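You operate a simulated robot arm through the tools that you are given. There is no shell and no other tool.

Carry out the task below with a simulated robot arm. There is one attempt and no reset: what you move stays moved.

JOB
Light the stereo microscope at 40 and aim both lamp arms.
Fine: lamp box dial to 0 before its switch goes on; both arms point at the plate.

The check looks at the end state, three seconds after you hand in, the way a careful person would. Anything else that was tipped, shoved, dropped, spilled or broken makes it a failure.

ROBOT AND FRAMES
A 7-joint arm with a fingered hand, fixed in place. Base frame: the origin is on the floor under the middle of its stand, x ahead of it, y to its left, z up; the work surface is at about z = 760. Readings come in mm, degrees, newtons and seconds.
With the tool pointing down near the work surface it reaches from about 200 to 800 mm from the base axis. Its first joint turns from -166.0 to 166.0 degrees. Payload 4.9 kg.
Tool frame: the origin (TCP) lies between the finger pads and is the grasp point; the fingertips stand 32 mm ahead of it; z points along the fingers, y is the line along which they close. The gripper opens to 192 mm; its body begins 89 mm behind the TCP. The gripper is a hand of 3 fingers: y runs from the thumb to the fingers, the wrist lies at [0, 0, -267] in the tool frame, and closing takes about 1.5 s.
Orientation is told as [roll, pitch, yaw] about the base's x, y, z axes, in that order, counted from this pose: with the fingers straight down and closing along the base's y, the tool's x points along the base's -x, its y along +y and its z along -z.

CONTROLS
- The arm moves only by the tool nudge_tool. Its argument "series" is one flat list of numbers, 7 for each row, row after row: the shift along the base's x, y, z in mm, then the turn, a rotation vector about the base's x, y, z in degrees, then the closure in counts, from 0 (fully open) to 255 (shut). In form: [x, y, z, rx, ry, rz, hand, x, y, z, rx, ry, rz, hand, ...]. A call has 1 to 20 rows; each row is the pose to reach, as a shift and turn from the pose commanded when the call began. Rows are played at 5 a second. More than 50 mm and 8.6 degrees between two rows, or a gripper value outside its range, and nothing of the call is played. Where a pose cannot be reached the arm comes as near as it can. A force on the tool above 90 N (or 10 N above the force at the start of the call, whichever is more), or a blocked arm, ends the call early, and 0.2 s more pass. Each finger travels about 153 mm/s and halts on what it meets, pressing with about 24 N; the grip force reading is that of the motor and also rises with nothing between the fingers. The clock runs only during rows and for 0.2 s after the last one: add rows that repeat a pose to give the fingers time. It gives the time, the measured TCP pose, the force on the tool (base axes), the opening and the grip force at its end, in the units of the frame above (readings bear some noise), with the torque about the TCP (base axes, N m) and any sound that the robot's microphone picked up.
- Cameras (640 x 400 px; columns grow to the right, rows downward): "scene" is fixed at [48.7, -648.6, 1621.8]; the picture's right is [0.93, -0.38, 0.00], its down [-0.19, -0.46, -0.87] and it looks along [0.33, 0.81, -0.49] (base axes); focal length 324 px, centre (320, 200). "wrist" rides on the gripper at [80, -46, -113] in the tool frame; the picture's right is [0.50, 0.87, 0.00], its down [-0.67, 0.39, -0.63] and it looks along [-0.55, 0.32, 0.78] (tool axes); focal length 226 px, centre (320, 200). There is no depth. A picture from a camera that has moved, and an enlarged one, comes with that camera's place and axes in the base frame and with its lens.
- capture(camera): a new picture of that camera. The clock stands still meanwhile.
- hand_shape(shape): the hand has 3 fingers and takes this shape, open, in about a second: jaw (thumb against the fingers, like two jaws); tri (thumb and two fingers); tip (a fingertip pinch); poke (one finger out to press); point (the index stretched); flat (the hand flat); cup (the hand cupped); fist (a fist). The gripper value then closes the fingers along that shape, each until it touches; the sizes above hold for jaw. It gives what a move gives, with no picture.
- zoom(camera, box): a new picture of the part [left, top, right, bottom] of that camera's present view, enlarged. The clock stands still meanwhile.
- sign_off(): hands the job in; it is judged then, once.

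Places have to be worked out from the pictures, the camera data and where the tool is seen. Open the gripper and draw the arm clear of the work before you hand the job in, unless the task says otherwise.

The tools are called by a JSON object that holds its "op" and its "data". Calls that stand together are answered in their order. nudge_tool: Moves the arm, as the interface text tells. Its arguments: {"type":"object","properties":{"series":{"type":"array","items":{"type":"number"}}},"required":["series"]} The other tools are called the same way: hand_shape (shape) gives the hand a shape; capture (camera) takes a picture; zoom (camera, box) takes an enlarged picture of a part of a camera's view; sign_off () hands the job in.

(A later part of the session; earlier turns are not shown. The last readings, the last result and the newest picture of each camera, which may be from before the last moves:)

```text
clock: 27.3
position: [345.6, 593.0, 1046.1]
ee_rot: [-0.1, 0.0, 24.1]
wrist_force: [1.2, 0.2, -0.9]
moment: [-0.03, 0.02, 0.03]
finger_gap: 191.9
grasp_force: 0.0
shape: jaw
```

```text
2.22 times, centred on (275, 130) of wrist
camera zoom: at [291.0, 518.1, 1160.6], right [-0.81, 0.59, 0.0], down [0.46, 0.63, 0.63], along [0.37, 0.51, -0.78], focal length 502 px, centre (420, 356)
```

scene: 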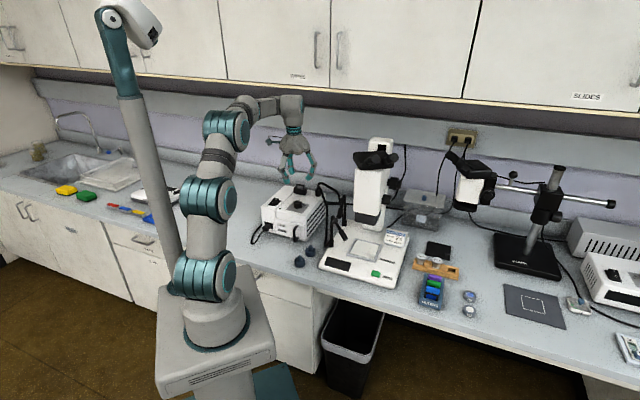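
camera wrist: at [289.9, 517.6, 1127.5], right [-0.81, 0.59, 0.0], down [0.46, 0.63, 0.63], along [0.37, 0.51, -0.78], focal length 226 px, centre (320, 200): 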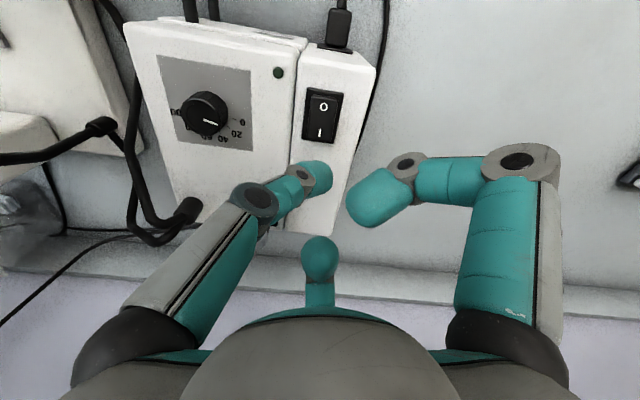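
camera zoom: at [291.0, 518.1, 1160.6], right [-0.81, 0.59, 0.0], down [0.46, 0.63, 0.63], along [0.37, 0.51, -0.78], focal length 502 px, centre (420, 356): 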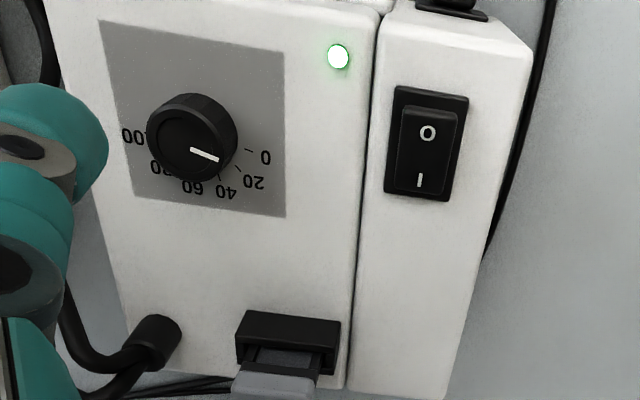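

Pointer sits at 0, rocker on I. Now I go back over the dial at yaw +30°, descend and grip it.

{"op": "nudge_tool", "data": {"series": [25, -27, 5, 0, 0, 3, 60, 50, -54, 5, 0, 0, 6, 110, 75.2, -80.2, 0, 0, 0, 6, 150, 75.2, -80.2, 0, 0, 0, 6, 150, 75.2, -80.2, -40, 0, 0, 6, 150, 75.2, -80.2, -80, 0, 0, 6, 150, 75.2, -80.2, -105, 0, 0, 6, 150, 75.2, -80.2, -112.5, 0, 0, 6, 150, 75.2, -80.2, -112.5, 0, 0, 6, 150]}}

{"op": "zoom", "data": {"camera": "wrist", "box": [220, 100, 420, 250]}}

```text
clock: 29.3
position: [419.5, 512.1, 936.0]
ee_rot: [0.0, 0.0, 30.0]
wrist_force: [-0.9, 0.4, -0.3]
moment: [-0.03, 0.02, 0.01]
finger_gap: 79.5
grasp_force: 0.1
shape: jaw
```

```text
2.67 times, centred on (320, 175) of wrist
camera zoom: at [373.4, 432.3, 1048.9], right [-0.87, 0.5, 0.0], down [0.39, 0.67, 0.63], along [0.32, 0.55, -0.78], focal length 603 px, centre (320, 267)
```

zoom: 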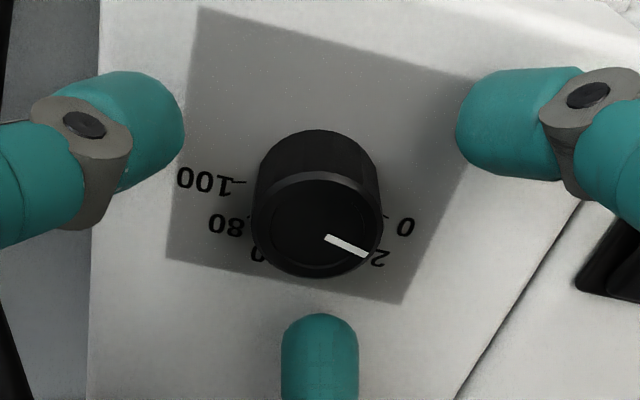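

Pointer confirmed at 0. I close on the knob and turn it clockwise by 60° toward 40.

{"op": "nudge_tool", "data": {"series": [0, 0, 0, 0, 0, 0, 180, 0, 0, 0, 0, 0, 0, 210, 0, 0, 0, 0, 0, 0, 230, 0, 0, 0, 0, 0, 0, 230, 0, 0, 0, 0, 0, -7.5, 230, 0, 0, 0, 0, 0, -15, 230, 0, 0, 0, 0, 0, -22.5, 230, 0, 0, 0, 0, 0, -30, 230, 0, 0, 0, 0, 0, -37.5, 230, 0, 0, 0, 0, 0, -45, 230, 0, 0, 0, 0, 0, -52.5, 230, 0, 0, 0, 0, 0, -60, 230, 0, 0, 0, 0, 0, -60, 230]}}

{"op": "zoom", "data": {"camera": "wrist", "box": [240, 120, 400, 240]}}

```text
clock: 32.1
position: [418.9, 513.6, 935.6]
ee_rot: [0.0, 0.0, -30.1]
wrist_force: [3.3, 2.7, -3.0]
moment: [0.12, -0.1, 0.01]
finger_gap: 30.7
grasp_force: 23.9
shape: jaw
```

```text
3.33 times, centred on (320, 180) of wrist
camera zoom: at [327.3, 512.4, 1048.4], right [0.0, 1.0, 0.0], down [0.78, 0.0, 0.63], along [0.63, 0.0, -0.78], focal length 754 px, centre (320, 267)
```

zoom: 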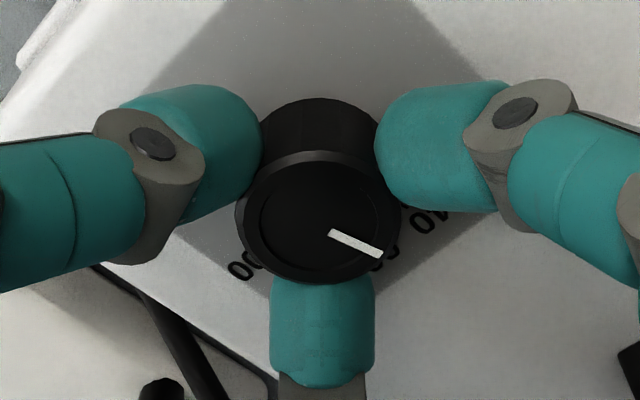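

I release, lift and read the pointer from above.

{"op": "nudge_tool", "data": {"series": [0, 0, 0, 0, 0, 0, 200, 0, 0, 0, 0, 0, 0, 150, 0, 0, 0, 0, 0, 0, 150, 0, 0, 20, 0, 0, 0, 150, 0, 0, 50, 0, 0, 0, 150, 0, 0, 90, 0, 0, 0, 150, 0, 0, 90, 0, 0, 0, 150]}}

{"op": "zoom", "data": {"camera": "wrist", "box": [270, 80, 390, 170]}}

{"op": "capture", "data": {"camera": "wrist"}}

```text
clock: 33.7
position: [419.0, 511.7, 1024.5]
ee_rot: [0.0, 0.0, -29.9]
wrist_force: [0.1, 0.5, -0.1]
moment: [0.0, 0.03, -0.01]
finger_gap: 78.9
grasp_force: 0.0
shape: jaw
```

```text
4.44 times, centred on (330, 125) of wrist
camera zoom: at [326.1, 512.2, 1138.5], right [0.0, 1.0, 0.0], down [0.78, 0.0, 0.63], along [0.63, 0.0, -0.78], focal length 1005 px, centre (276, 533)
```

zoom: 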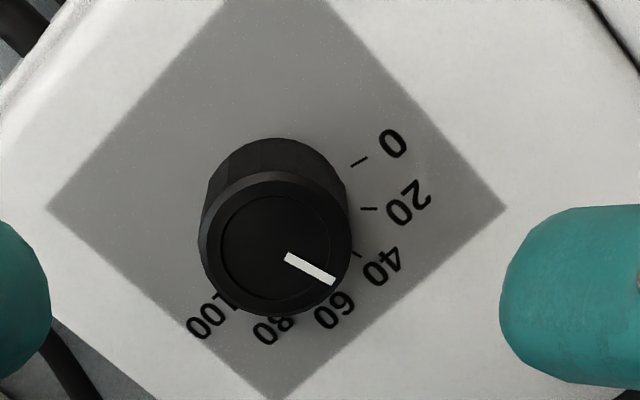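

```text
taken
camera wrist: at [326.1, 512.2, 1138.5], right [0.0, 1.0, 0.0], down [0.78, 0.0, 0.63], along [0.63, 0.0, -0.78], focal length 226 px, centre (320, 200)
```

wrist: 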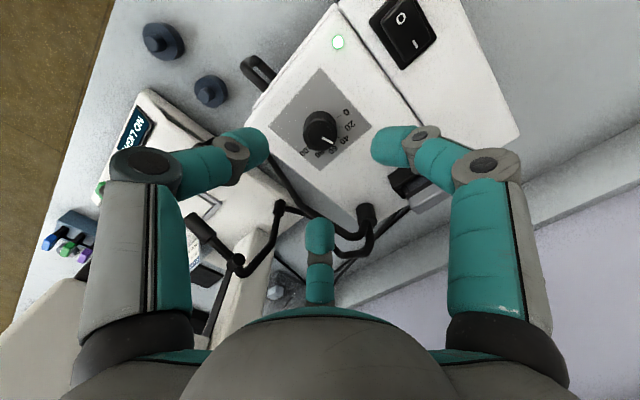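

{"op": "zoom", "data": {"camera": "wrist", "box": [300, 100, 350, 150]}}

```text
8.00 times, centred on (325, 125) of wrist
camera zoom: at [326.1, 512.2, 1138.5], right [0.0, 1.0, 0.0], down [0.78, 0.0, 0.63], along [0.63, 0.0, -0.78], focal length 1808 px, centre (280, 800)
```

zoom: 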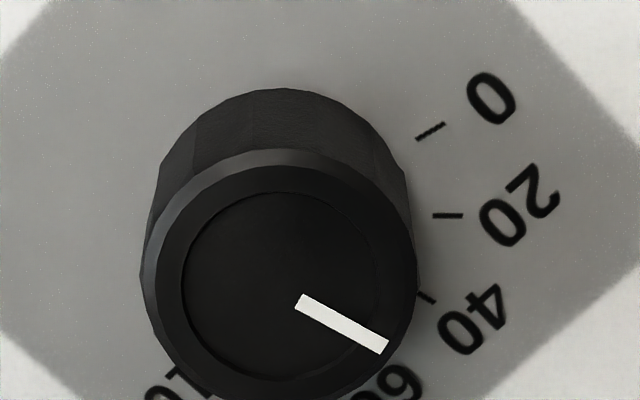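

The dial reads 40 (pointer ≈60°, matching the 40 tick) and the lamp is on. Now for the lamp arms: I move back to open space and look at the "point" shape as a pusher.

{"op": "nudge_tool", "data": {"series": [0, 0, 40, 0, 0, 7.5, 150, -20, -40, 70, 0, 0, 15, 100, -40, -80, 90, 0, 0, 22.5, 50, -60, -120, 100, 0, 0, 30, 0, -80, -160, 100, 0, 0, 30, 0, -100, -200, 100, 0, 0, 30, 0, -100, -200, 100, 0, 0, 30, 0]}}

{"op": "hand_shape", "data": {"shape": "point"}}

{"op": "capture", "data": {"camera": "wrist"}}

{"op": "zoom", "data": {"camera": "scene", "box": [190, 60, 350, 200]}}

```text
refused: row 2 steps farther than a row can; nothing moved
```

```text
clock: 34.6
position: [417.8, 513.6, 1025.9]
ee_rot: [0.0, -0.1, -30.0]
wrist_force: [-0.2, -0.6, -0.1]
moment: [0.01, -0.02, 0.0]
finger_gap: 0.2
grasp_force: 0.1
shape: point
```

```text
taken
camera wrist: at [326.2, 512.2, 1138.3], right [0.0, 1.0, 0.0], down [0.78, 0.0, 0.63], along [0.63, 0.0, -0.78], focal length 226 px, centre (320, 200)
```

wrist: 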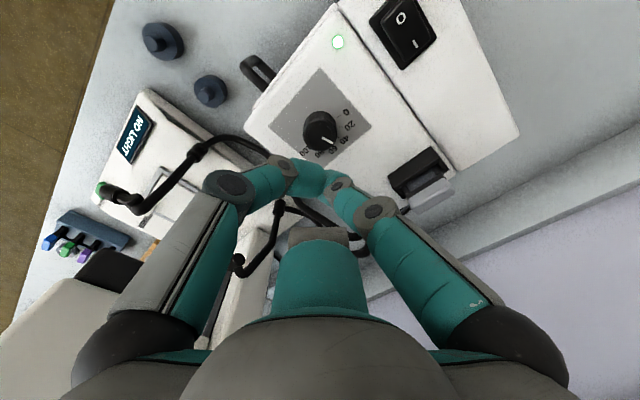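

```text
2.86 times, centred on (270, 130) of scene
camera zoom: at [48.7, -648.6, 1621.8], right [0.93, -0.38, 0.0], down [-0.19, -0.46, -0.87], along [0.33, 0.81, -0.49], focal length 927 px, centre (463, 400)
```

zoom: 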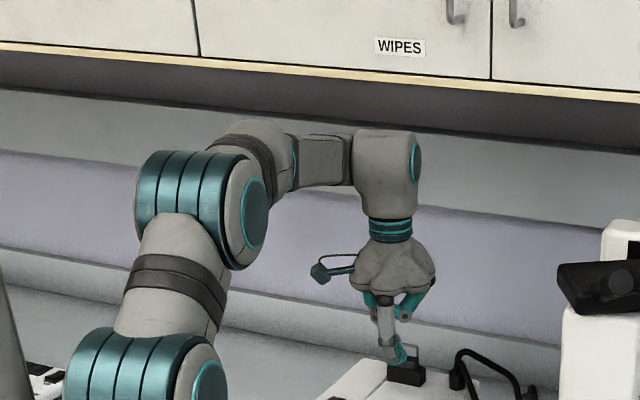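

The display on the microscope base reads "NO LIGHT" – useful feedback. Let me zoom on it and the hand shape before moving.

{"op": "zoom", "data": {"camera": "wrist", "box": [80, 80, 200, 230]}}

{"op": "zoom", "data": {"camera": "scene", "box": [270, 110, 310, 160]}}

{"op": "zoom", "data": {"camera": "scene", "box": [310, 170, 420, 290]}}

```text
2.67 times, centred on (140, 155) of wrist
camera zoom: at [326.2, 512.2, 1138.3], right [0.0, 1.0, 0.0], down [0.78, 0.0, 0.63], along [0.63, 0.0, -0.78], focal length 603 px, centre (800, 320)
```

zoom: 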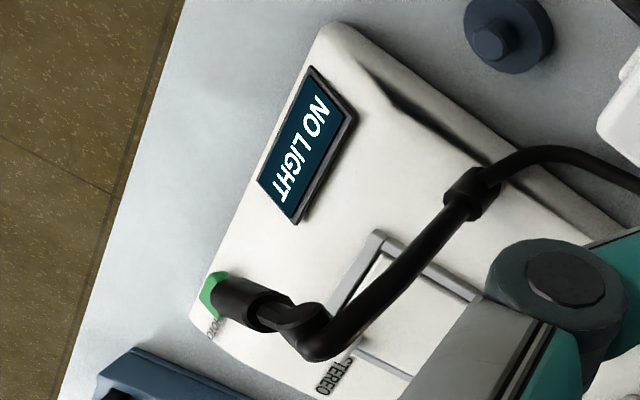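

```text
8.00 times, centred on (290, 135) of scene
camera zoom: at [48.7, -648.6, 1621.8], right [0.93, -0.38, 0.0], down [-0.19, -0.46, -0.87], along [0.33, 0.81, -0.49], focal length 2595 px, centre (560, 720)
```

zoom: 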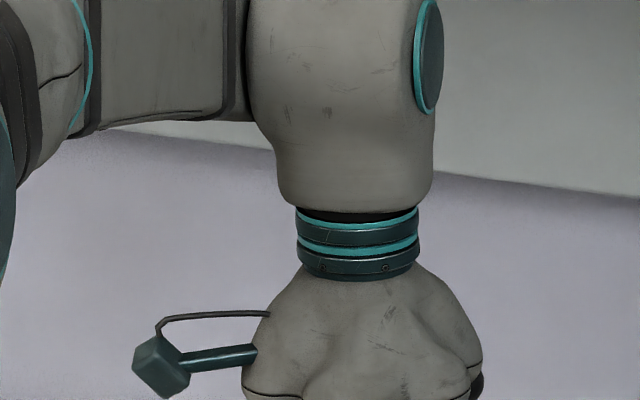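

```text
3.33 times, centred on (365, 230) of scene
camera zoom: at [48.7, -648.6, 1621.8], right [0.93, -0.38, 0.0], down [-0.19, -0.46, -0.87], along [0.33, 0.81, -0.49], focal length 1081 px, centre (170, 100)
```

zoom: 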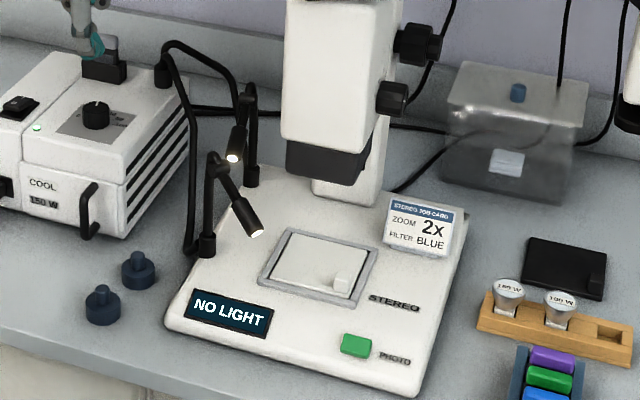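

{"op": "zoom", "data": {"camera": "scene", "box": [265, 140, 325, 200]}}

{"op": "zoom", "data": {"camera": "wrist", "box": [200, 130, 440, 300]}}

```text
6.67 times, centred on (295, 170) of scene
camera zoom: at [48.7, -648.6, 1621.8], right [0.93, -0.38, 0.0], down [-0.19, -0.46, -0.87], along [0.33, 0.81, -0.49], focal length 2163 px, centre (487, 400)
```

zoom: 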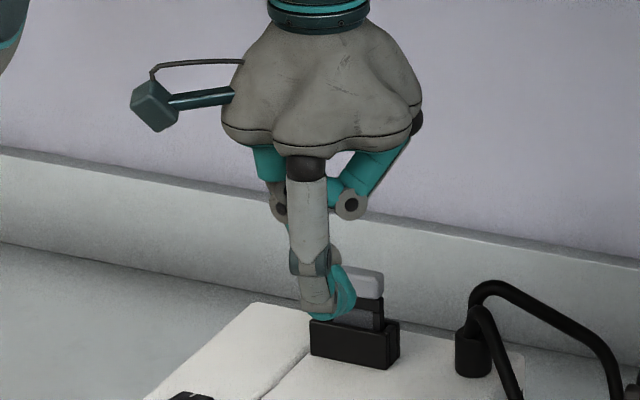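

```text
2.35 times, centred on (320, 215) of wrist
camera zoom: at [326.2, 512.2, 1138.3], right [0.0, 1.0, 0.0], down [0.78, 0.0, 0.63], along [0.63, 0.0, -0.78], focal length 532 px, centre (320, 165)
```

zoom: 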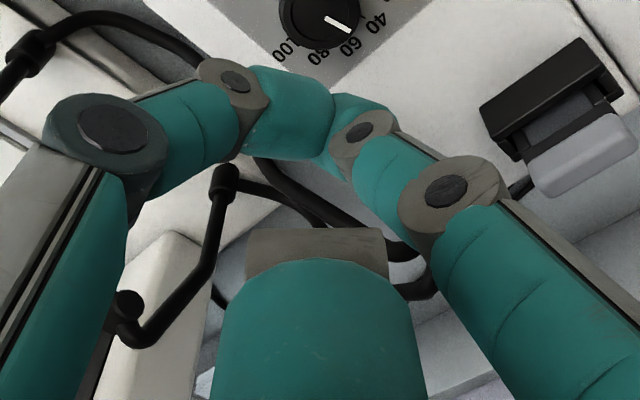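

Poke (thumb tip on axis, others curled) is the best pusher. I move to open space on the robot side of the front lamp head with yaw 0, then reshape to poke.

{"op": "nudge_tool", "data": {"series": [0, 0, 40, 0, 0, 4, 0, -8, -38, 55, 0, 0, 8, 0, -16, -80, 60, 0, 0, 12, 0, -24, -122, 60, 0, 0, 16, 0, -32, -164, 60, 0, 0, 20, 0, -42, -206, 60, 0, 0, 24, 0, -52, -248, 60, 0, 0, 28, 0, -68, -290, 55, 0, 0, 30, 0, -68, -290, 55, 0, 0, 30, 0]}}

{"op": "hand_shape", "data": {"shape": "poke"}}

{"op": "capture", "data": {"camera": "wrist"}}

```text
clock: 36.6
position: [350.0, 221.7, 1078.9]
ee_rot: [0.0, 0.0, 0.0]
wrist_force: [-0.4, -0.7, -0.2]
moment: [-0.01, 0.0, -0.01]
finger_gap: 184.6
grasp_force: 0.1
shape: point
```

```text
clock: 37.5
position: [351.8, 222.5, 1078.4]
ee_rot: [0.0, 0.0, -0.1]
wrist_force: [-0.4, 0.6, 0.8]
moment: [0.01, 0.0, 0.02]
finger_gap: 0.0
grasp_force: 0.2
shape: poke
```

```text
taken
camera wrist: at [271.5, 175.9, 1193.5], right [-0.5, 0.87, 0.0], down [0.67, 0.39, 0.63], along [0.55, 0.32, -0.78], focal length 226 px, centre (320, 200)
```

wrist: 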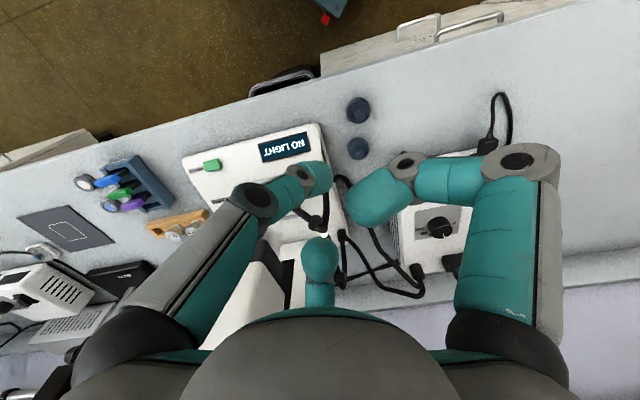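

Shape poke is set. I tilt the hand 35° back (fingers pointing forward-down) while coming down to a safe standoff.

{"op": "nudge_tool", "data": {"series": [8, 0, -16, 0, -7, 0, 0, 16, 0, -32, 0, -14, 0, 0, 24, 0, -48, 0, -21, 0, 0, 32, 0, -64, 0, -28, 0, 0, 40, 0, -78, 0, -35, 0, 0, 40, 0, -78, 0, -35, 0, 0]}}

{"op": "capture", "data": {"camera": "wrist"}}

{"op": "capture", "data": {"camera": "scene"}}

```text
clock: 38.9
position: [391.3, 223.4, 1001.7]
ee_rot: [0.0, -35.0, 0.1]
wrist_force: [-0.6, 0.3, 0.1]
moment: [-0.01, 0.02, 0.03]
finger_gap: 0.1
grasp_force: 0.0
shape: poke
```

```text
taken
camera wrist: at [260.9, 176.4, 1049.0], right [-0.41, 0.87, -0.29], down [0.19, 0.39, 0.9], along [0.89, 0.32, -0.32], focal length 226 px, centre (320, 200)
```

wrist: 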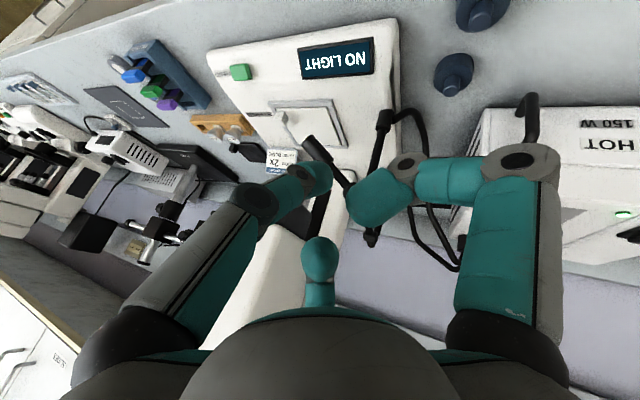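

```text
taken
```

scene: 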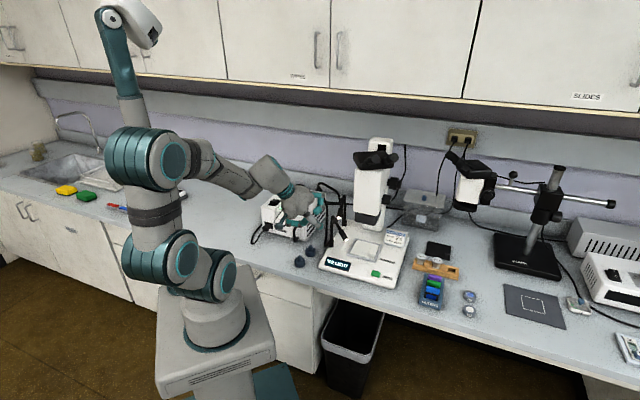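

Posture is good (box label now says HOT, display NO LIGHT). I lower the thumb tip to a standoff on the robot side of the front head.

{"op": "nudge_tool", "data": {"series": [12, 1, -30, 0, 0, 0, 0, 24, 2, -60, 0, 0, 0, 0, 46, 2, -89, 0, 0, 0, 0, 46, 2, -89, 0, 0, 0, 0]}}

{"op": "capture", "data": {"camera": "wrist"}}

{"op": "zoom", "data": {"camera": "scene", "box": [270, 160, 400, 280]}}

```text
clock: 39.9
position: [436.3, 225.3, 912.4]
ee_rot: [0.1, -35.0, 0.0]
wrist_force: [0.5, -0.3, -0.1]
moment: [0.03, 0.01, 0.0]
finger_gap: 0.0
grasp_force: 0.0
shape: poke
```

```text
taken
camera wrist: at [306.9, 178.4, 960.1], right [-0.41, 0.87, -0.29], down [0.19, 0.39, 0.9], along [0.89, 0.32, -0.32], focal length 226 px, centre (320, 200)
```

wrist: 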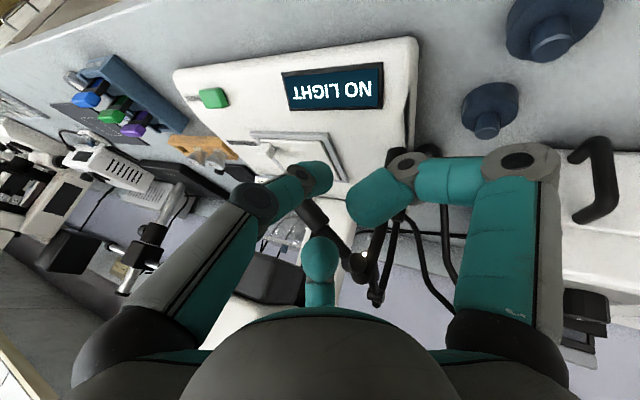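

```text
3.33 times, centred on (335, 220) of scene
camera zoom: at [48.7, -648.6, 1621.8], right [0.93, -0.38, 0.0], down [-0.19, -0.46, -0.87], along [0.33, 0.81, -0.49], focal length 1081 px, centre (270, 133)
```

zoom: 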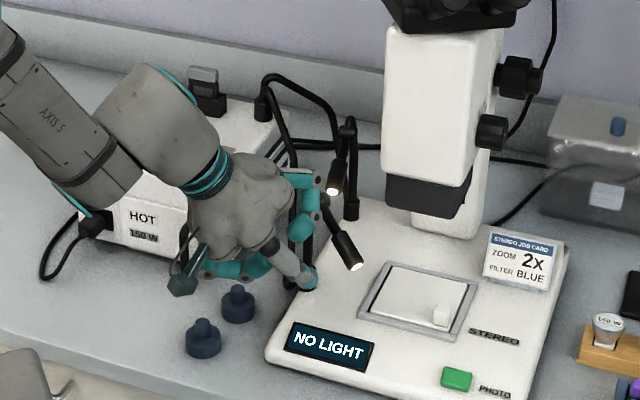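

The tip is level with the barrel and about 40 mm to its robot side. I push slowly to about 10° of swing and read the force.

{"op": "nudge_tool", "data": {"series": [15, 2.5, 0, 0, 0, 0, 0, 30, 5, 0, 0, 0, 0, 0, 38, 6.5, 0, 0, 0, 0, 0, 42, 7, 0, 0, 0, 0, 0, 46, 7.3, 0, 0, 0, 0, 0, 50, 7.6, 0, 0, 0, 0, 0, 54, 8, 0, 0, 0, 0, 0, 57.7, 8.6, 0, 0, 0, 0, 0]}}

{"op": "zoom", "data": {"camera": "scene", "box": [300, 170, 390, 260]}}

{"op": "zoom", "data": {"camera": "wrist", "box": [220, 120, 440, 310]}}

```text
clock: 41.7
position: [495.7, 231.8, 913.7]
ee_rot: [0.0, -35.0, 0.0]
wrist_force: [-0.7, -0.8, 0.8]
moment: [0.01, 0.0, 0.0]
finger_gap: 0.2
grasp_force: 0.1
shape: poke
```

```text
4.44 times, centred on (345, 215) of scene
camera zoom: at [48.7, -648.6, 1621.8], right [0.93, -0.38, 0.0], down [-0.19, -0.46, -0.87], along [0.33, 0.81, -0.49], focal length 1442 px, centre (209, 133)
```

zoom: 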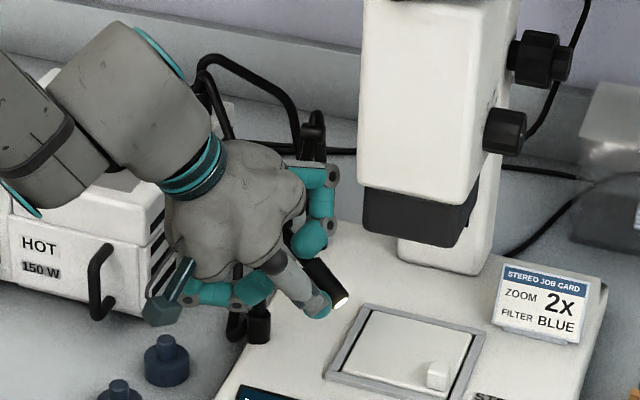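

```text
2.11 times, centred on (330, 215) of wrist
camera zoom: at [364.9, 186.3, 960.4], right [-0.41, 0.87, -0.29], down [0.19, 0.39, 0.9], along [0.89, 0.32, -0.32], focal length 476 px, centre (299, 168)
```

zoom: 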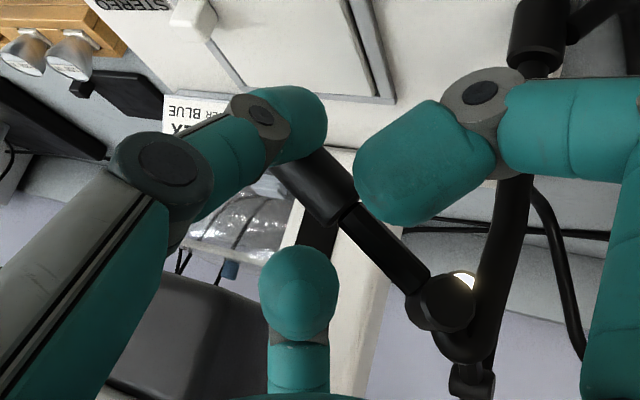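

The head swings with hardly any force. I continue the push along the arc to about 25°.

{"op": "nudge_tool", "data": {"series": [3.6, 1, 0, 0, 0, 0, 0, 7.2, 2, 0, 0, 0, 0, 0, 10.8, 3, 0, 0, 0, 0, 0, 14.4, 4.2, 0, 0, 0, 0, 0, 18, 5.7, 0, 0, 0, 0, 0, 21.3, 7.2, 0, 0, 0, 0, 0]}}

{"op": "zoom", "data": {"camera": "scene", "box": [300, 170, 390, 260]}}

{"op": "zoom", "data": {"camera": "wrist", "box": [220, 120, 440, 310]}}

```text
clock: 43.1
position: [516.0, 240.8, 913.1]
ee_rot: [0.0, -35.0, -0.1]
wrist_force: [-1.5, 0.0, 0.4]
moment: [0.05, 0.0, -0.02]
finger_gap: 0.0
grasp_force: 0.0
shape: poke
```

```text
4.44 times, centred on (345, 215) of scene
camera zoom: at [48.7, -648.6, 1621.8], right [0.93, -0.38, 0.0], down [-0.19, -0.46, -0.87], along [0.33, 0.81, -0.49], focal length 1442 px, centre (209, 133)
```

zoom: 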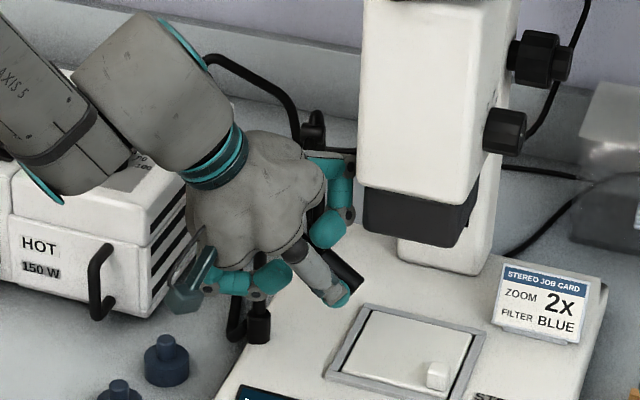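

```text
2.11 times, centred on (330, 215) of wrist
camera zoom: at [386.0, 194.1, 960.6], right [-0.41, 0.87, -0.29], down [0.19, 0.39, 0.9], along [0.89, 0.32, -0.32], focal length 476 px, centre (299, 168)
```

zoom: 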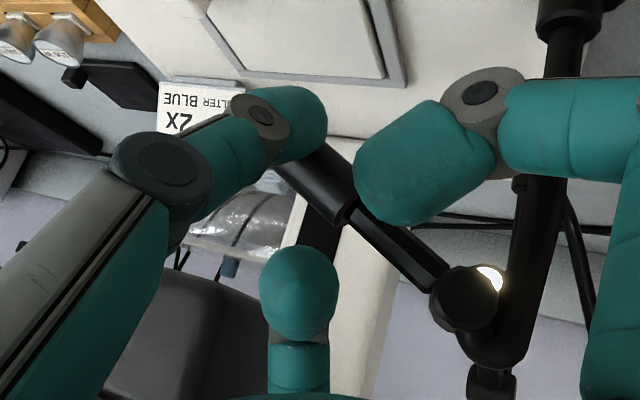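

Still under 2 N. The clearances to the microscope head look fine (~20 mm); I continue to about 38°.

{"op": "nudge_tool", "data": {"series": [3.3, 1.7, 0, 0, 0, 0, 0, 6.6, 3.6, 0, 0, 0, 0, 0, 9.7, 5.6, 0, 0, 0, 0, 0, 12.8, 7.7, 0, 0, 0, 0, 0, 16.4, 10.5, 0, 0, 0, 0, 0, 16.4, 10.5, 0, 0, 0, 0, 0]}}

{"op": "zoom", "data": {"camera": "scene", "box": [300, 170, 390, 260]}}

{"op": "zoom", "data": {"camera": "wrist", "box": [220, 120, 440, 310]}}

```text
clock: 44.5
position: [532.9, 250.8, 914.5]
ee_rot: [0.1, -35.0, 0.1]
wrist_force: [-0.2, 0.4, 0.3]
moment: [0.0, 0.02, -0.03]
finger_gap: 0.0
grasp_force: 0.0
shape: poke
```

```text
4.44 times, centred on (345, 215) of scene
camera zoom: at [48.7, -648.6, 1621.8], right [0.93, -0.38, 0.0], down [-0.19, -0.46, -0.87], along [0.33, 0.81, -0.49], focal length 1442 px, centre (209, 133)
```

zoom: 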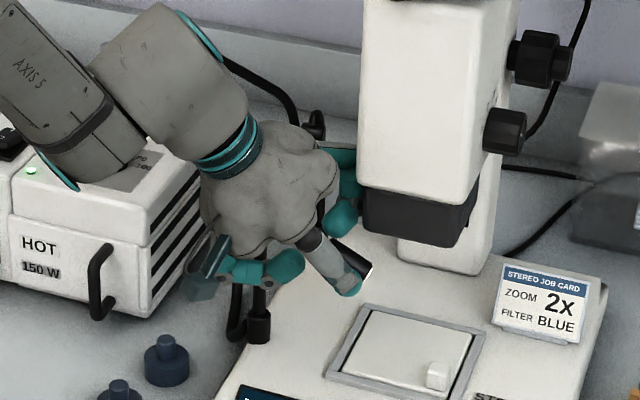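

```text
2.11 times, centred on (330, 215) of wrist
camera zoom: at [402.9, 204.6, 960.5], right [-0.41, 0.87, -0.29], down [0.19, 0.39, 0.9], along [0.89, 0.32, -0.32], focal length 476 px, centre (299, 168)
```

zoom: 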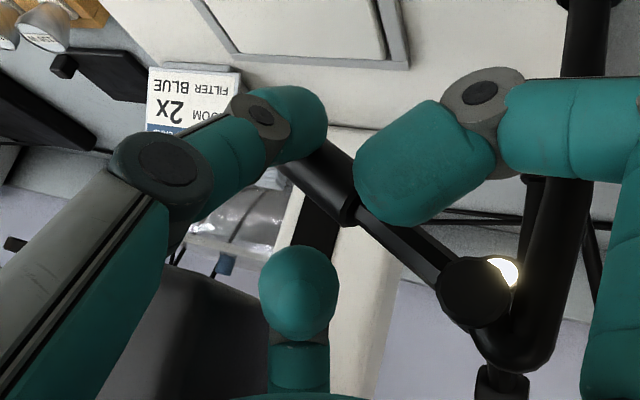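

I back the finger off, rise and straighten up to look at the result from above.

{"op": "nudge_tool", "data": {"series": [-10, -15, 5, 0, 0, 0, 0, -35, -30, 20, 0, 0, 0, 0, -60, -35, 50, 0, 7, 0, 0, -85, -30, 85, 0, 14, 0, 0, -110, -20, 120, 0, 21, 0, 0, -135, -5, 155, 0, 28, 0, 0, -158, 11, 190, 0, 35, 0, 0, -158, 11, 190, 0, 35, 0, 0]}}

{"op": "hand_shape", "data": {"shape": "jaw"}}

{"op": "capture", "data": {"camera": "wrist"}}

{"op": "zoom", "data": {"camera": "wrist", "box": [200, 90, 360, 270]}}

{"op": "zoom", "data": {"camera": "scene", "box": [300, 170, 420, 290]}}

```text
clock: 46.3
position: [374.6, 261.4, 1102.0]
ee_rot: [-0.1, 0.0, 0.0]
wrist_force: [0.4, 0.3, 0.6]
moment: [0.0, 0.0, -0.01]
finger_gap: 0.0
grasp_force: 0.1
shape: poke
```

```text
clock: 47.2
position: [374.4, 261.5, 1101.5]
ee_rot: [0.0, 0.1, 0.0]
wrist_force: [0.0, 0.5, -0.3]
moment: [0.01, 0.0, 0.0]
finger_gap: 191.8
grasp_force: 0.0
shape: jaw
```

```text
taken
camera wrist: at [295.4, 214.8, 1216.0], right [-0.5, 0.87, 0.0], down [0.67, 0.39, 0.63], along [0.55, 0.32, -0.78], focal length 226 px, centre (320, 200)
```

wrist: 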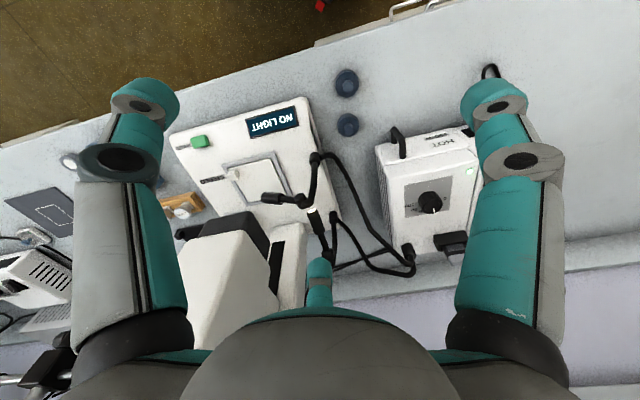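

```text
2.22 times, centred on (280, 180) of wrist
camera zoom: at [295.4, 214.8, 1216.0], right [-0.5, 0.87, 0.0], down [0.67, 0.39, 0.63], along [0.55, 0.32, -0.78], focal length 502 px, centre (409, 244)
```

zoom: 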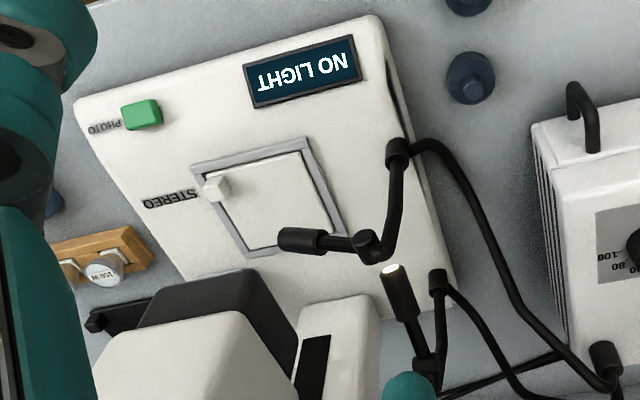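

```text
3.33 times, centred on (360, 230) of scene
camera zoom: at [48.7, -648.6, 1621.8], right [0.93, -0.38, 0.0], down [-0.19, -0.46, -0.87], along [0.33, 0.81, -0.49], focal length 1081 px, centre (187, 100)
```

zoom: 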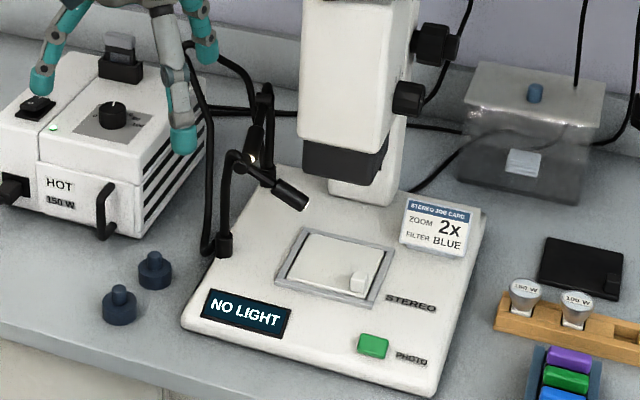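

Front head now at azimuth ≈ −38° (needs ≈ −30°) and pitch ≈ 30–34° below horizontal (needs ≈ 48°) to hit the plate centre (606, 239, 798). Next I push it down from above with the poke finger, hand tilted 45°, staying clear of the microscope head.

{"op": "hand_shape", "data": {"shape": "poke"}}

{"op": "nudge_tool", "data": {"series": [11, -1, -15, 0, -7.5, 0, 0, 22, -2, -30, 0, -15, 0, 0, 33, -3, -45, 0, -22.5, 0, 0, 44, -4, -60, 0, -30, 0, 0, 55, -5, -75, 0, -37.5, 0, 0, 66, -6, -92, 0, -45, 0, 0, 66, -6, -92, 0, -45, 0, 0]}}

{"op": "nudge_tool", "data": {"series": [30, 1, -8, 0, 0, 0, 0, 60, 4, -16, 0, 0, 0, 0, 84, 7, -24, 0, 0, 0, 0, 84, 7, -24, 0, 0, 0, 0]}}

{"op": "capture", "data": {"camera": "wrist"}}

{"op": "zoom", "data": {"camera": "scene", "box": [300, 150, 420, 270]}}

```text
clock: 48.1
position: [375.5, 261.0, 1102.9]
ee_rot: [0.0, 0.0, 0.0]
wrist_force: [0.1, -0.5, 0.3]
moment: [-0.02, 0.03, 0.03]
finger_gap: 0.1
grasp_force: 0.1
shape: poke
```

```text
clock: 49.7
position: [440.8, 255.7, 1010.1]
ee_rot: [-0.1, -45.0, 0.1]
wrist_force: [-0.1, 0.7, 0.2]
moment: [0.0, 0.01, -0.02]
finger_gap: 0.0
grasp_force: 0.1
shape: poke
```

```text
clock: 50.7
position: [526.0, 262.9, 987.7]
ee_rot: [0.0, -45.0, 0.0]
wrist_force: [-0.7, -0.1, 0.6]
moment: [-0.03, 0.0, 0.0]
finger_gap: 0.1
grasp_force: 0.1
shape: poke
```

```text
taken
camera wrist: at [389.6, 216.1, 1011.5], right [-0.35, 0.87, -0.35], down [0.03, 0.39, 0.92], along [0.94, 0.32, -0.16], focal length 226 px, centre (320, 200)
```

wrist: 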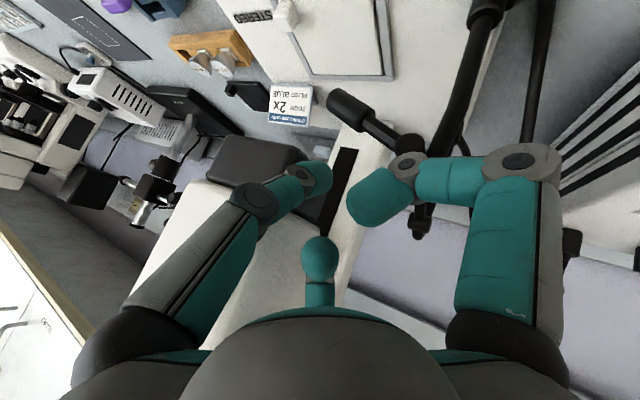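

```text
3.33 times, centred on (360, 210) of scene
camera zoom: at [48.7, -648.6, 1621.8], right [0.93, -0.38, 0.0], down [-0.19, -0.46, -0.87], along [0.33, 0.81, -0.49], focal length 1081 px, centre (187, 167)
```

zoom: 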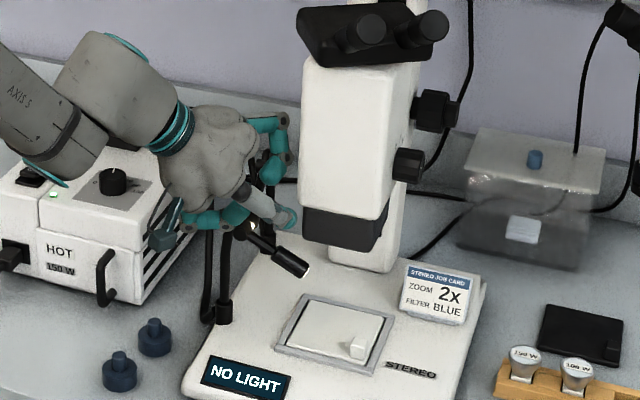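

{"op": "zoom", "data": {"camera": "wrist", "box": [300, 60, 460, 200]}}

{"op": "zoom", "data": {"camera": "scene", "box": [330, 190, 390, 240]}}

```text
2.86 times, centred on (380, 130) of wrist
camera zoom: at [389.6, 216.1, 1011.5], right [-0.35, 0.87, -0.35], down [0.03, 0.39, 0.92], along [0.94, 0.32, -0.16], focal length 646 px, centre (149, 400)
```

zoom: 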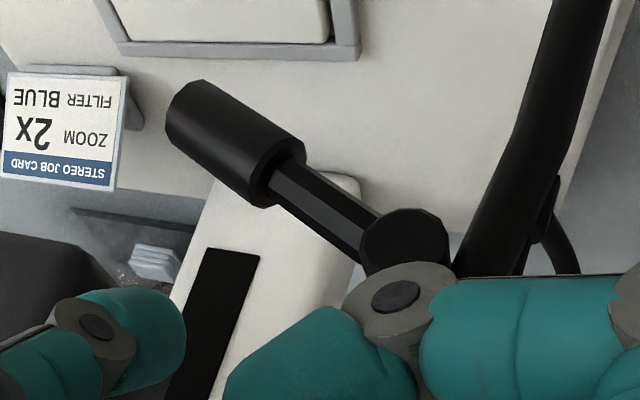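

```text
8.00 times, centred on (360, 215) of scene
camera zoom: at [48.7, -648.6, 1621.8], right [0.93, -0.38, 0.0], down [-0.19, -0.46, -0.87], along [0.33, 0.81, -0.49], focal length 2595 px, centre (0, 80)
```

zoom: 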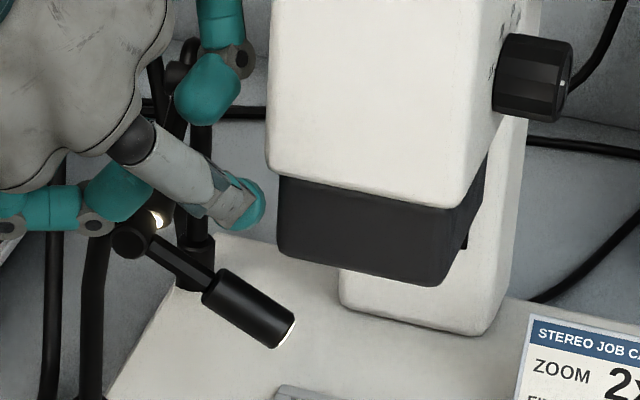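

The barrel spans about 48–91 mm from its pin. I bring the fingertip to just above the barrel's upper surface.

{"op": "nudge_tool", "data": {"series": [2, -1, -12, 0, 0, 0, 0, 4, -2, -24, 0, 0, 0, 0, 5.5, -2.5, -34, 0, 0, 0, 0, 5.5, -2.5, -34, 0, 0, 0, 0]}}

{"op": "zoom", "data": {"camera": "scene", "box": [330, 190, 390, 240]}}

{"op": "zoom", "data": {"camera": "wrist", "box": [240, 100, 460, 280]}}

```text
clock: 51.7
position: [529.6, 260.5, 952.4]
ee_rot: [0.0, -45.0, -0.1]
wrist_force: [0.6, -0.2, 0.2]
moment: [-0.01, 0.02, 0.01]
finger_gap: 0.0
grasp_force: 0.0
shape: poke
```

```text
8.00 times, centred on (360, 215) of scene
camera zoom: at [48.7, -648.6, 1621.8], right [0.93, -0.38, 0.0], down [-0.19, -0.46, -0.87], along [0.33, 0.81, -0.49], focal length 2595 px, centre (0, 80)
```

zoom: 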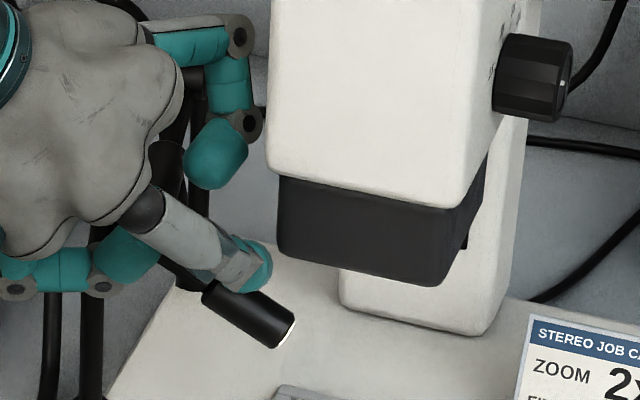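

```text
2.22 times, centred on (350, 190) of wrist
camera zoom: at [394.2, 214.0, 976.8], right [-0.35, 0.87, -0.35], down [0.03, 0.39, 0.92], along [0.94, 0.32, -0.16], focal length 502 px, centre (253, 222)
```

zoom: 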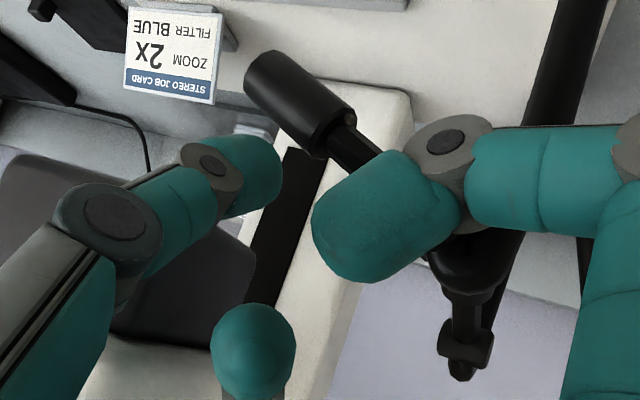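

The fingertip is over the barrel with ~10 mm to go and clear of everything else. I press down slowly about 20° worth of pitch, watching force.

{"op": "nudge_tool", "data": {"series": [0, 0, -4, 0, 0, 0, 0, 0, 0.5, -8, 0, 0, 0, 0, 0, 1, -11, 0, 0, 0, 0, 0, 1.5, -14, 0, 0, 0, 0, 0, 2, -17, 0, 0, 0, 0, 0, 2.5, -20, 0, 0, 0, 0, 0, 3, -22, 0, 0, 0, 0]}}

{"op": "zoom", "data": {"camera": "scene", "box": [330, 190, 390, 240]}}

{"op": "zoom", "data": {"camera": "wrist", "box": [240, 100, 460, 280]}}

```text
clock: 53.3
position: [530.3, 263.9, 930.7]
ee_rot: [0.0, -44.9, -0.1]
wrist_force: [0.3, -0.3, 1.2]
moment: [-0.01, 0.0, 0.0]
finger_gap: 0.0
grasp_force: 0.1
shape: poke
```

```text
8.00 times, centred on (360, 215) of scene
camera zoom: at [48.7, -648.6, 1621.8], right [0.93, -0.38, 0.0], down [-0.19, -0.46, -0.87], along [0.33, 0.81, -0.49], focal length 2595 px, centre (0, 80)
```

zoom: 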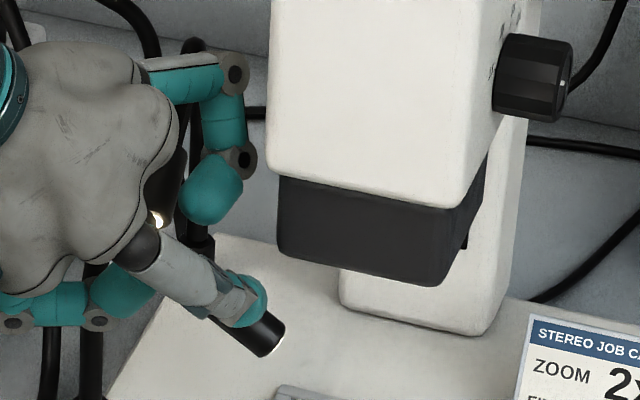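

```text
2.22 times, centred on (350, 190) of wrist
camera zoom: at [394.1, 216.9, 955.2], right [-0.35, 0.87, -0.35], down [0.03, 0.39, 0.92], along [0.94, 0.32, -0.16], focal length 502 px, centre (253, 222)
```

zoom: 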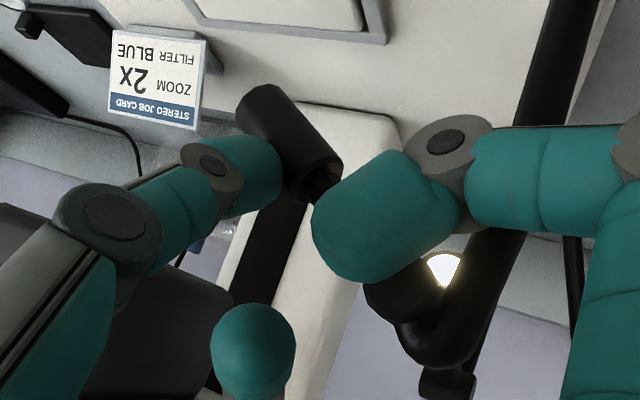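

Force stays ~1 N and the head is pitching down. I press about 9 mm more.

{"op": "nudge_tool", "data": {"series": [0, 0.5, -3, 0, 0, 0, 0, 0, 1, -6, 0, 0, 0, 0, 0, 1.5, -9, 0, 0, 0, 0, 0, 1.5, -9, 0, 0, 0, 0]}}

{"op": "zoom", "data": {"camera": "scene", "box": [330, 190, 390, 240]}}

{"op": "zoom", "data": {"camera": "wrist", "box": [240, 100, 460, 280]}}

```text
clock: 54.3
position: [530.2, 265.3, 921.7]
ee_rot: [0.0, -45.1, -0.1]
wrist_force: [-0.2, -0.6, 0.0]
moment: [0.03, 0.0, 0.02]
finger_gap: 0.3
grasp_force: 0.1
shape: poke
```

```text
8.00 times, centred on (360, 215) of scene
camera zoom: at [48.7, -648.6, 1621.8], right [0.93, -0.38, 0.0], down [-0.19, -0.46, -0.87], along [0.33, 0.81, -0.49], focal length 2595 px, centre (0, 80)
```

zoom: 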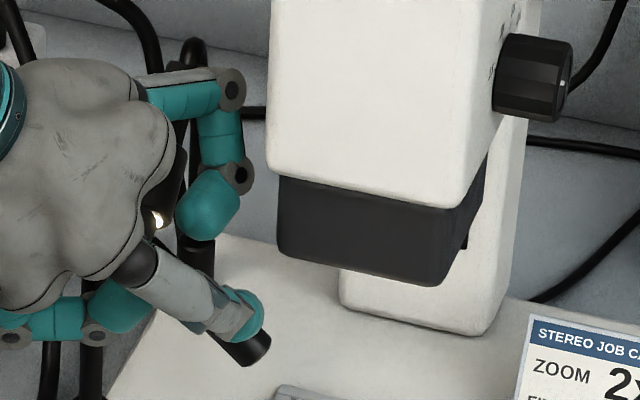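

```text
2.22 times, centred on (350, 190) of wrist
camera zoom: at [393.8, 218.4, 945.8], right [-0.35, 0.87, -0.35], down [0.03, 0.39, 0.92], along [0.93, 0.32, -0.16], focal length 502 px, centre (253, 222)
```

zoom: 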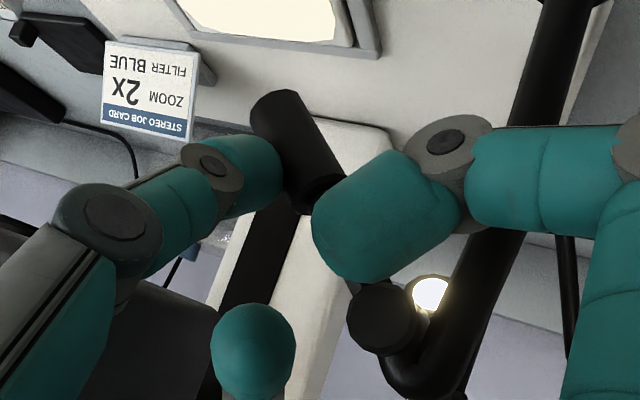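

The plate has begun to glow: the front head is hitting it. I back off up and toward the robot, and look.

{"op": "nudge_tool", "data": {"series": [0, -2, 12, 0, 0, 0, 0, -20, -8, 30, 0, 0, 0, 0, -45, -10, 60, 0, 0, 0, 0, -75, -8, 90, 0, 7.5, 0, 0, -105, -4, 120, 0, 15, 0, 0, -125, 0, 145, 0, 22.5, 0, 0, -145, 0, 165, 0, 30, 0, 0, -155, 0, 175, 0, 37.5, 0, 0, -160, 0, 180, 0, 45, 0, 0, -160, 0, 180, 0, 45, 0, 0]}}

{"op": "hand_shape", "data": {"shape": "jaw"}}

{"op": "zoom", "data": {"camera": "wrist", "box": [200, 90, 360, 270]}}

{"op": "zoom", "data": {"camera": "scene", "box": [310, 180, 410, 280]}}

```text
clock: 56.5
position: [370.3, 264.8, 1103.0]
ee_rot: [0.0, 0.0, -0.1]
wrist_force: [0.3, -0.1, 0.5]
moment: [0.02, -0.01, -0.03]
finger_gap: 0.0
grasp_force: 0.1
shape: poke
```

```text
clock: 57.4
position: [370.2, 264.2, 1101.9]
ee_rot: [0.0, -0.1, 0.0]
wrist_force: [-0.6, 0.3, -0.1]
moment: [0.02, 0.0, 0.01]
finger_gap: 191.8
grasp_force: 0.1
shape: jaw
```

```text
2.22 times, centred on (280, 180) of wrist
camera zoom: at [290.4, 218.2, 1215.9], right [-0.5, 0.87, 0.0], down [0.67, 0.39, 0.63], along [0.55, 0.32, -0.78], focal length 502 px, centre (409, 244)
```

zoom: 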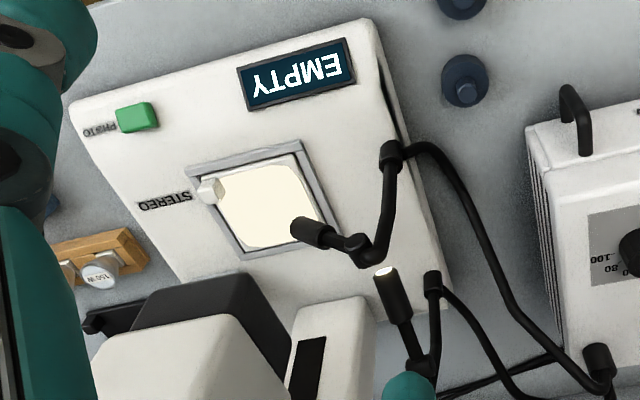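

```text
4.00 times, centred on (360, 230) of scene
camera zoom: at [48.7, -648.6, 1621.8], right [0.93, -0.38, 0.0], down [-0.19, -0.46, -0.87], along [0.33, 0.81, -0.49], focal length 1298 px, centre (160, 80)
```

zoom: 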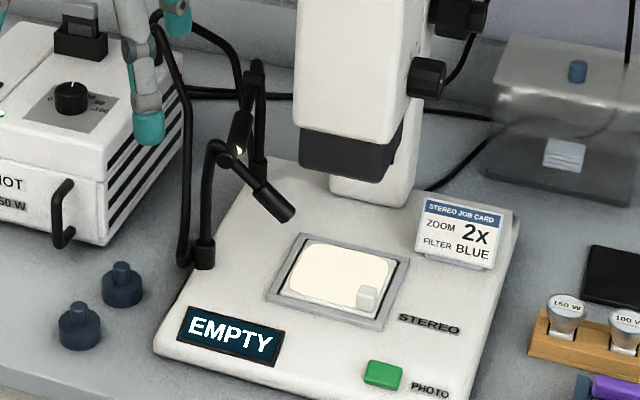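

The display changed to "EMPTY" and the plate glows – the front head hits it, though I estimate it still needs about 6° more yaw and ~5° more pitch to be centred. I return with the poke finger to nudge the yaw first.

{"op": "hand_shape", "data": {"shape": "poke"}}

{"op": "nudge_tool", "data": {"series": [8, -8, -15, 0, -7.5, 0, 0, 16, -16, -30, 0, -15, 0, 0, 24, -24, -45, 0, -22.5, 0, 0, 32, -32, -60, 0, -30, 0, 0, 40, -40, -80, 0, -37.5, 0, 0, 50, -49, -102, 0, -45, 0, 0, 70, -45, -130, 0, -45, 0, 0, 95, -42, -160, 0, -45, 0, 0, 119, -39.5, -193.5, 0, -45, 0, 0, 119, -39.5, -193.5, 0, -45, 0, 0]}}

{"op": "capture", "data": {"camera": "wrist"}}

{"op": "zoom", "data": {"camera": "scene", "box": [310, 180, 410, 280]}}

```text
clock: 58.3
position: [371.1, 263.8, 1103.2]
ee_rot: [0.0, 0.0, 0.0]
wrist_force: [-0.6, 0.2, -0.2]
moment: [0.04, -0.03, 0.02]
finger_gap: 0.0
grasp_force: 0.1
shape: poke
```

```text
clock: 60.5
position: [489.6, 225.2, 907.0]
ee_rot: [0.0, -45.0, 0.1]
wrist_force: [-0.8, -0.8, -0.3]
moment: [0.0, 0.0, 0.01]
finger_gap: 0.0
grasp_force: 0.0
shape: poke
```

```text
taken
camera wrist: at [353.3, 178.9, 931.9], right [-0.35, 0.87, -0.35], down [0.03, 0.39, 0.92], along [0.94, 0.32, -0.16], focal length 226 px, centre (320, 200)
```

wrist: 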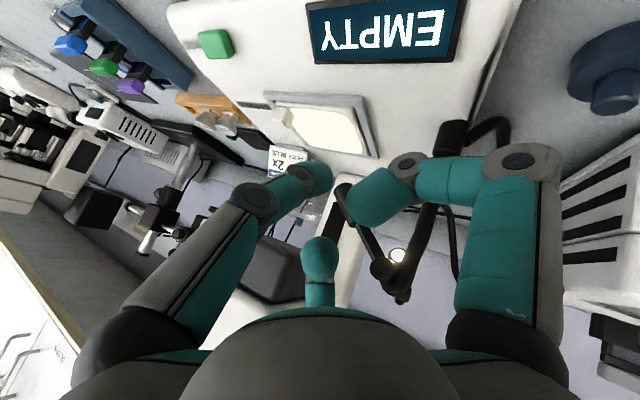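

```text
4.00 times, centred on (360, 230) of scene
camera zoom: at [48.7, -648.6, 1621.8], right [0.93, -0.38, 0.0], down [-0.19, -0.46, -0.87], along [0.33, 0.81, -0.49], focal length 1298 px, centre (160, 80)
```

zoom: 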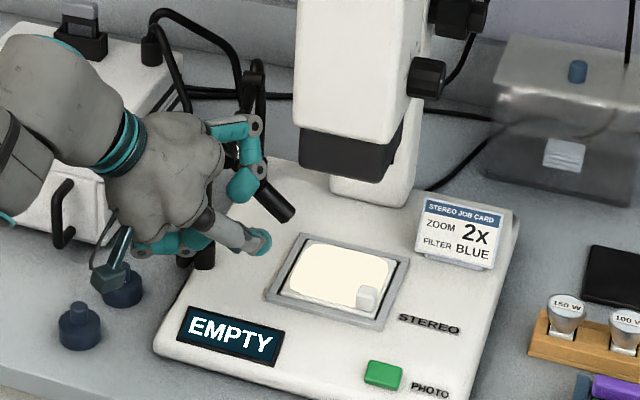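

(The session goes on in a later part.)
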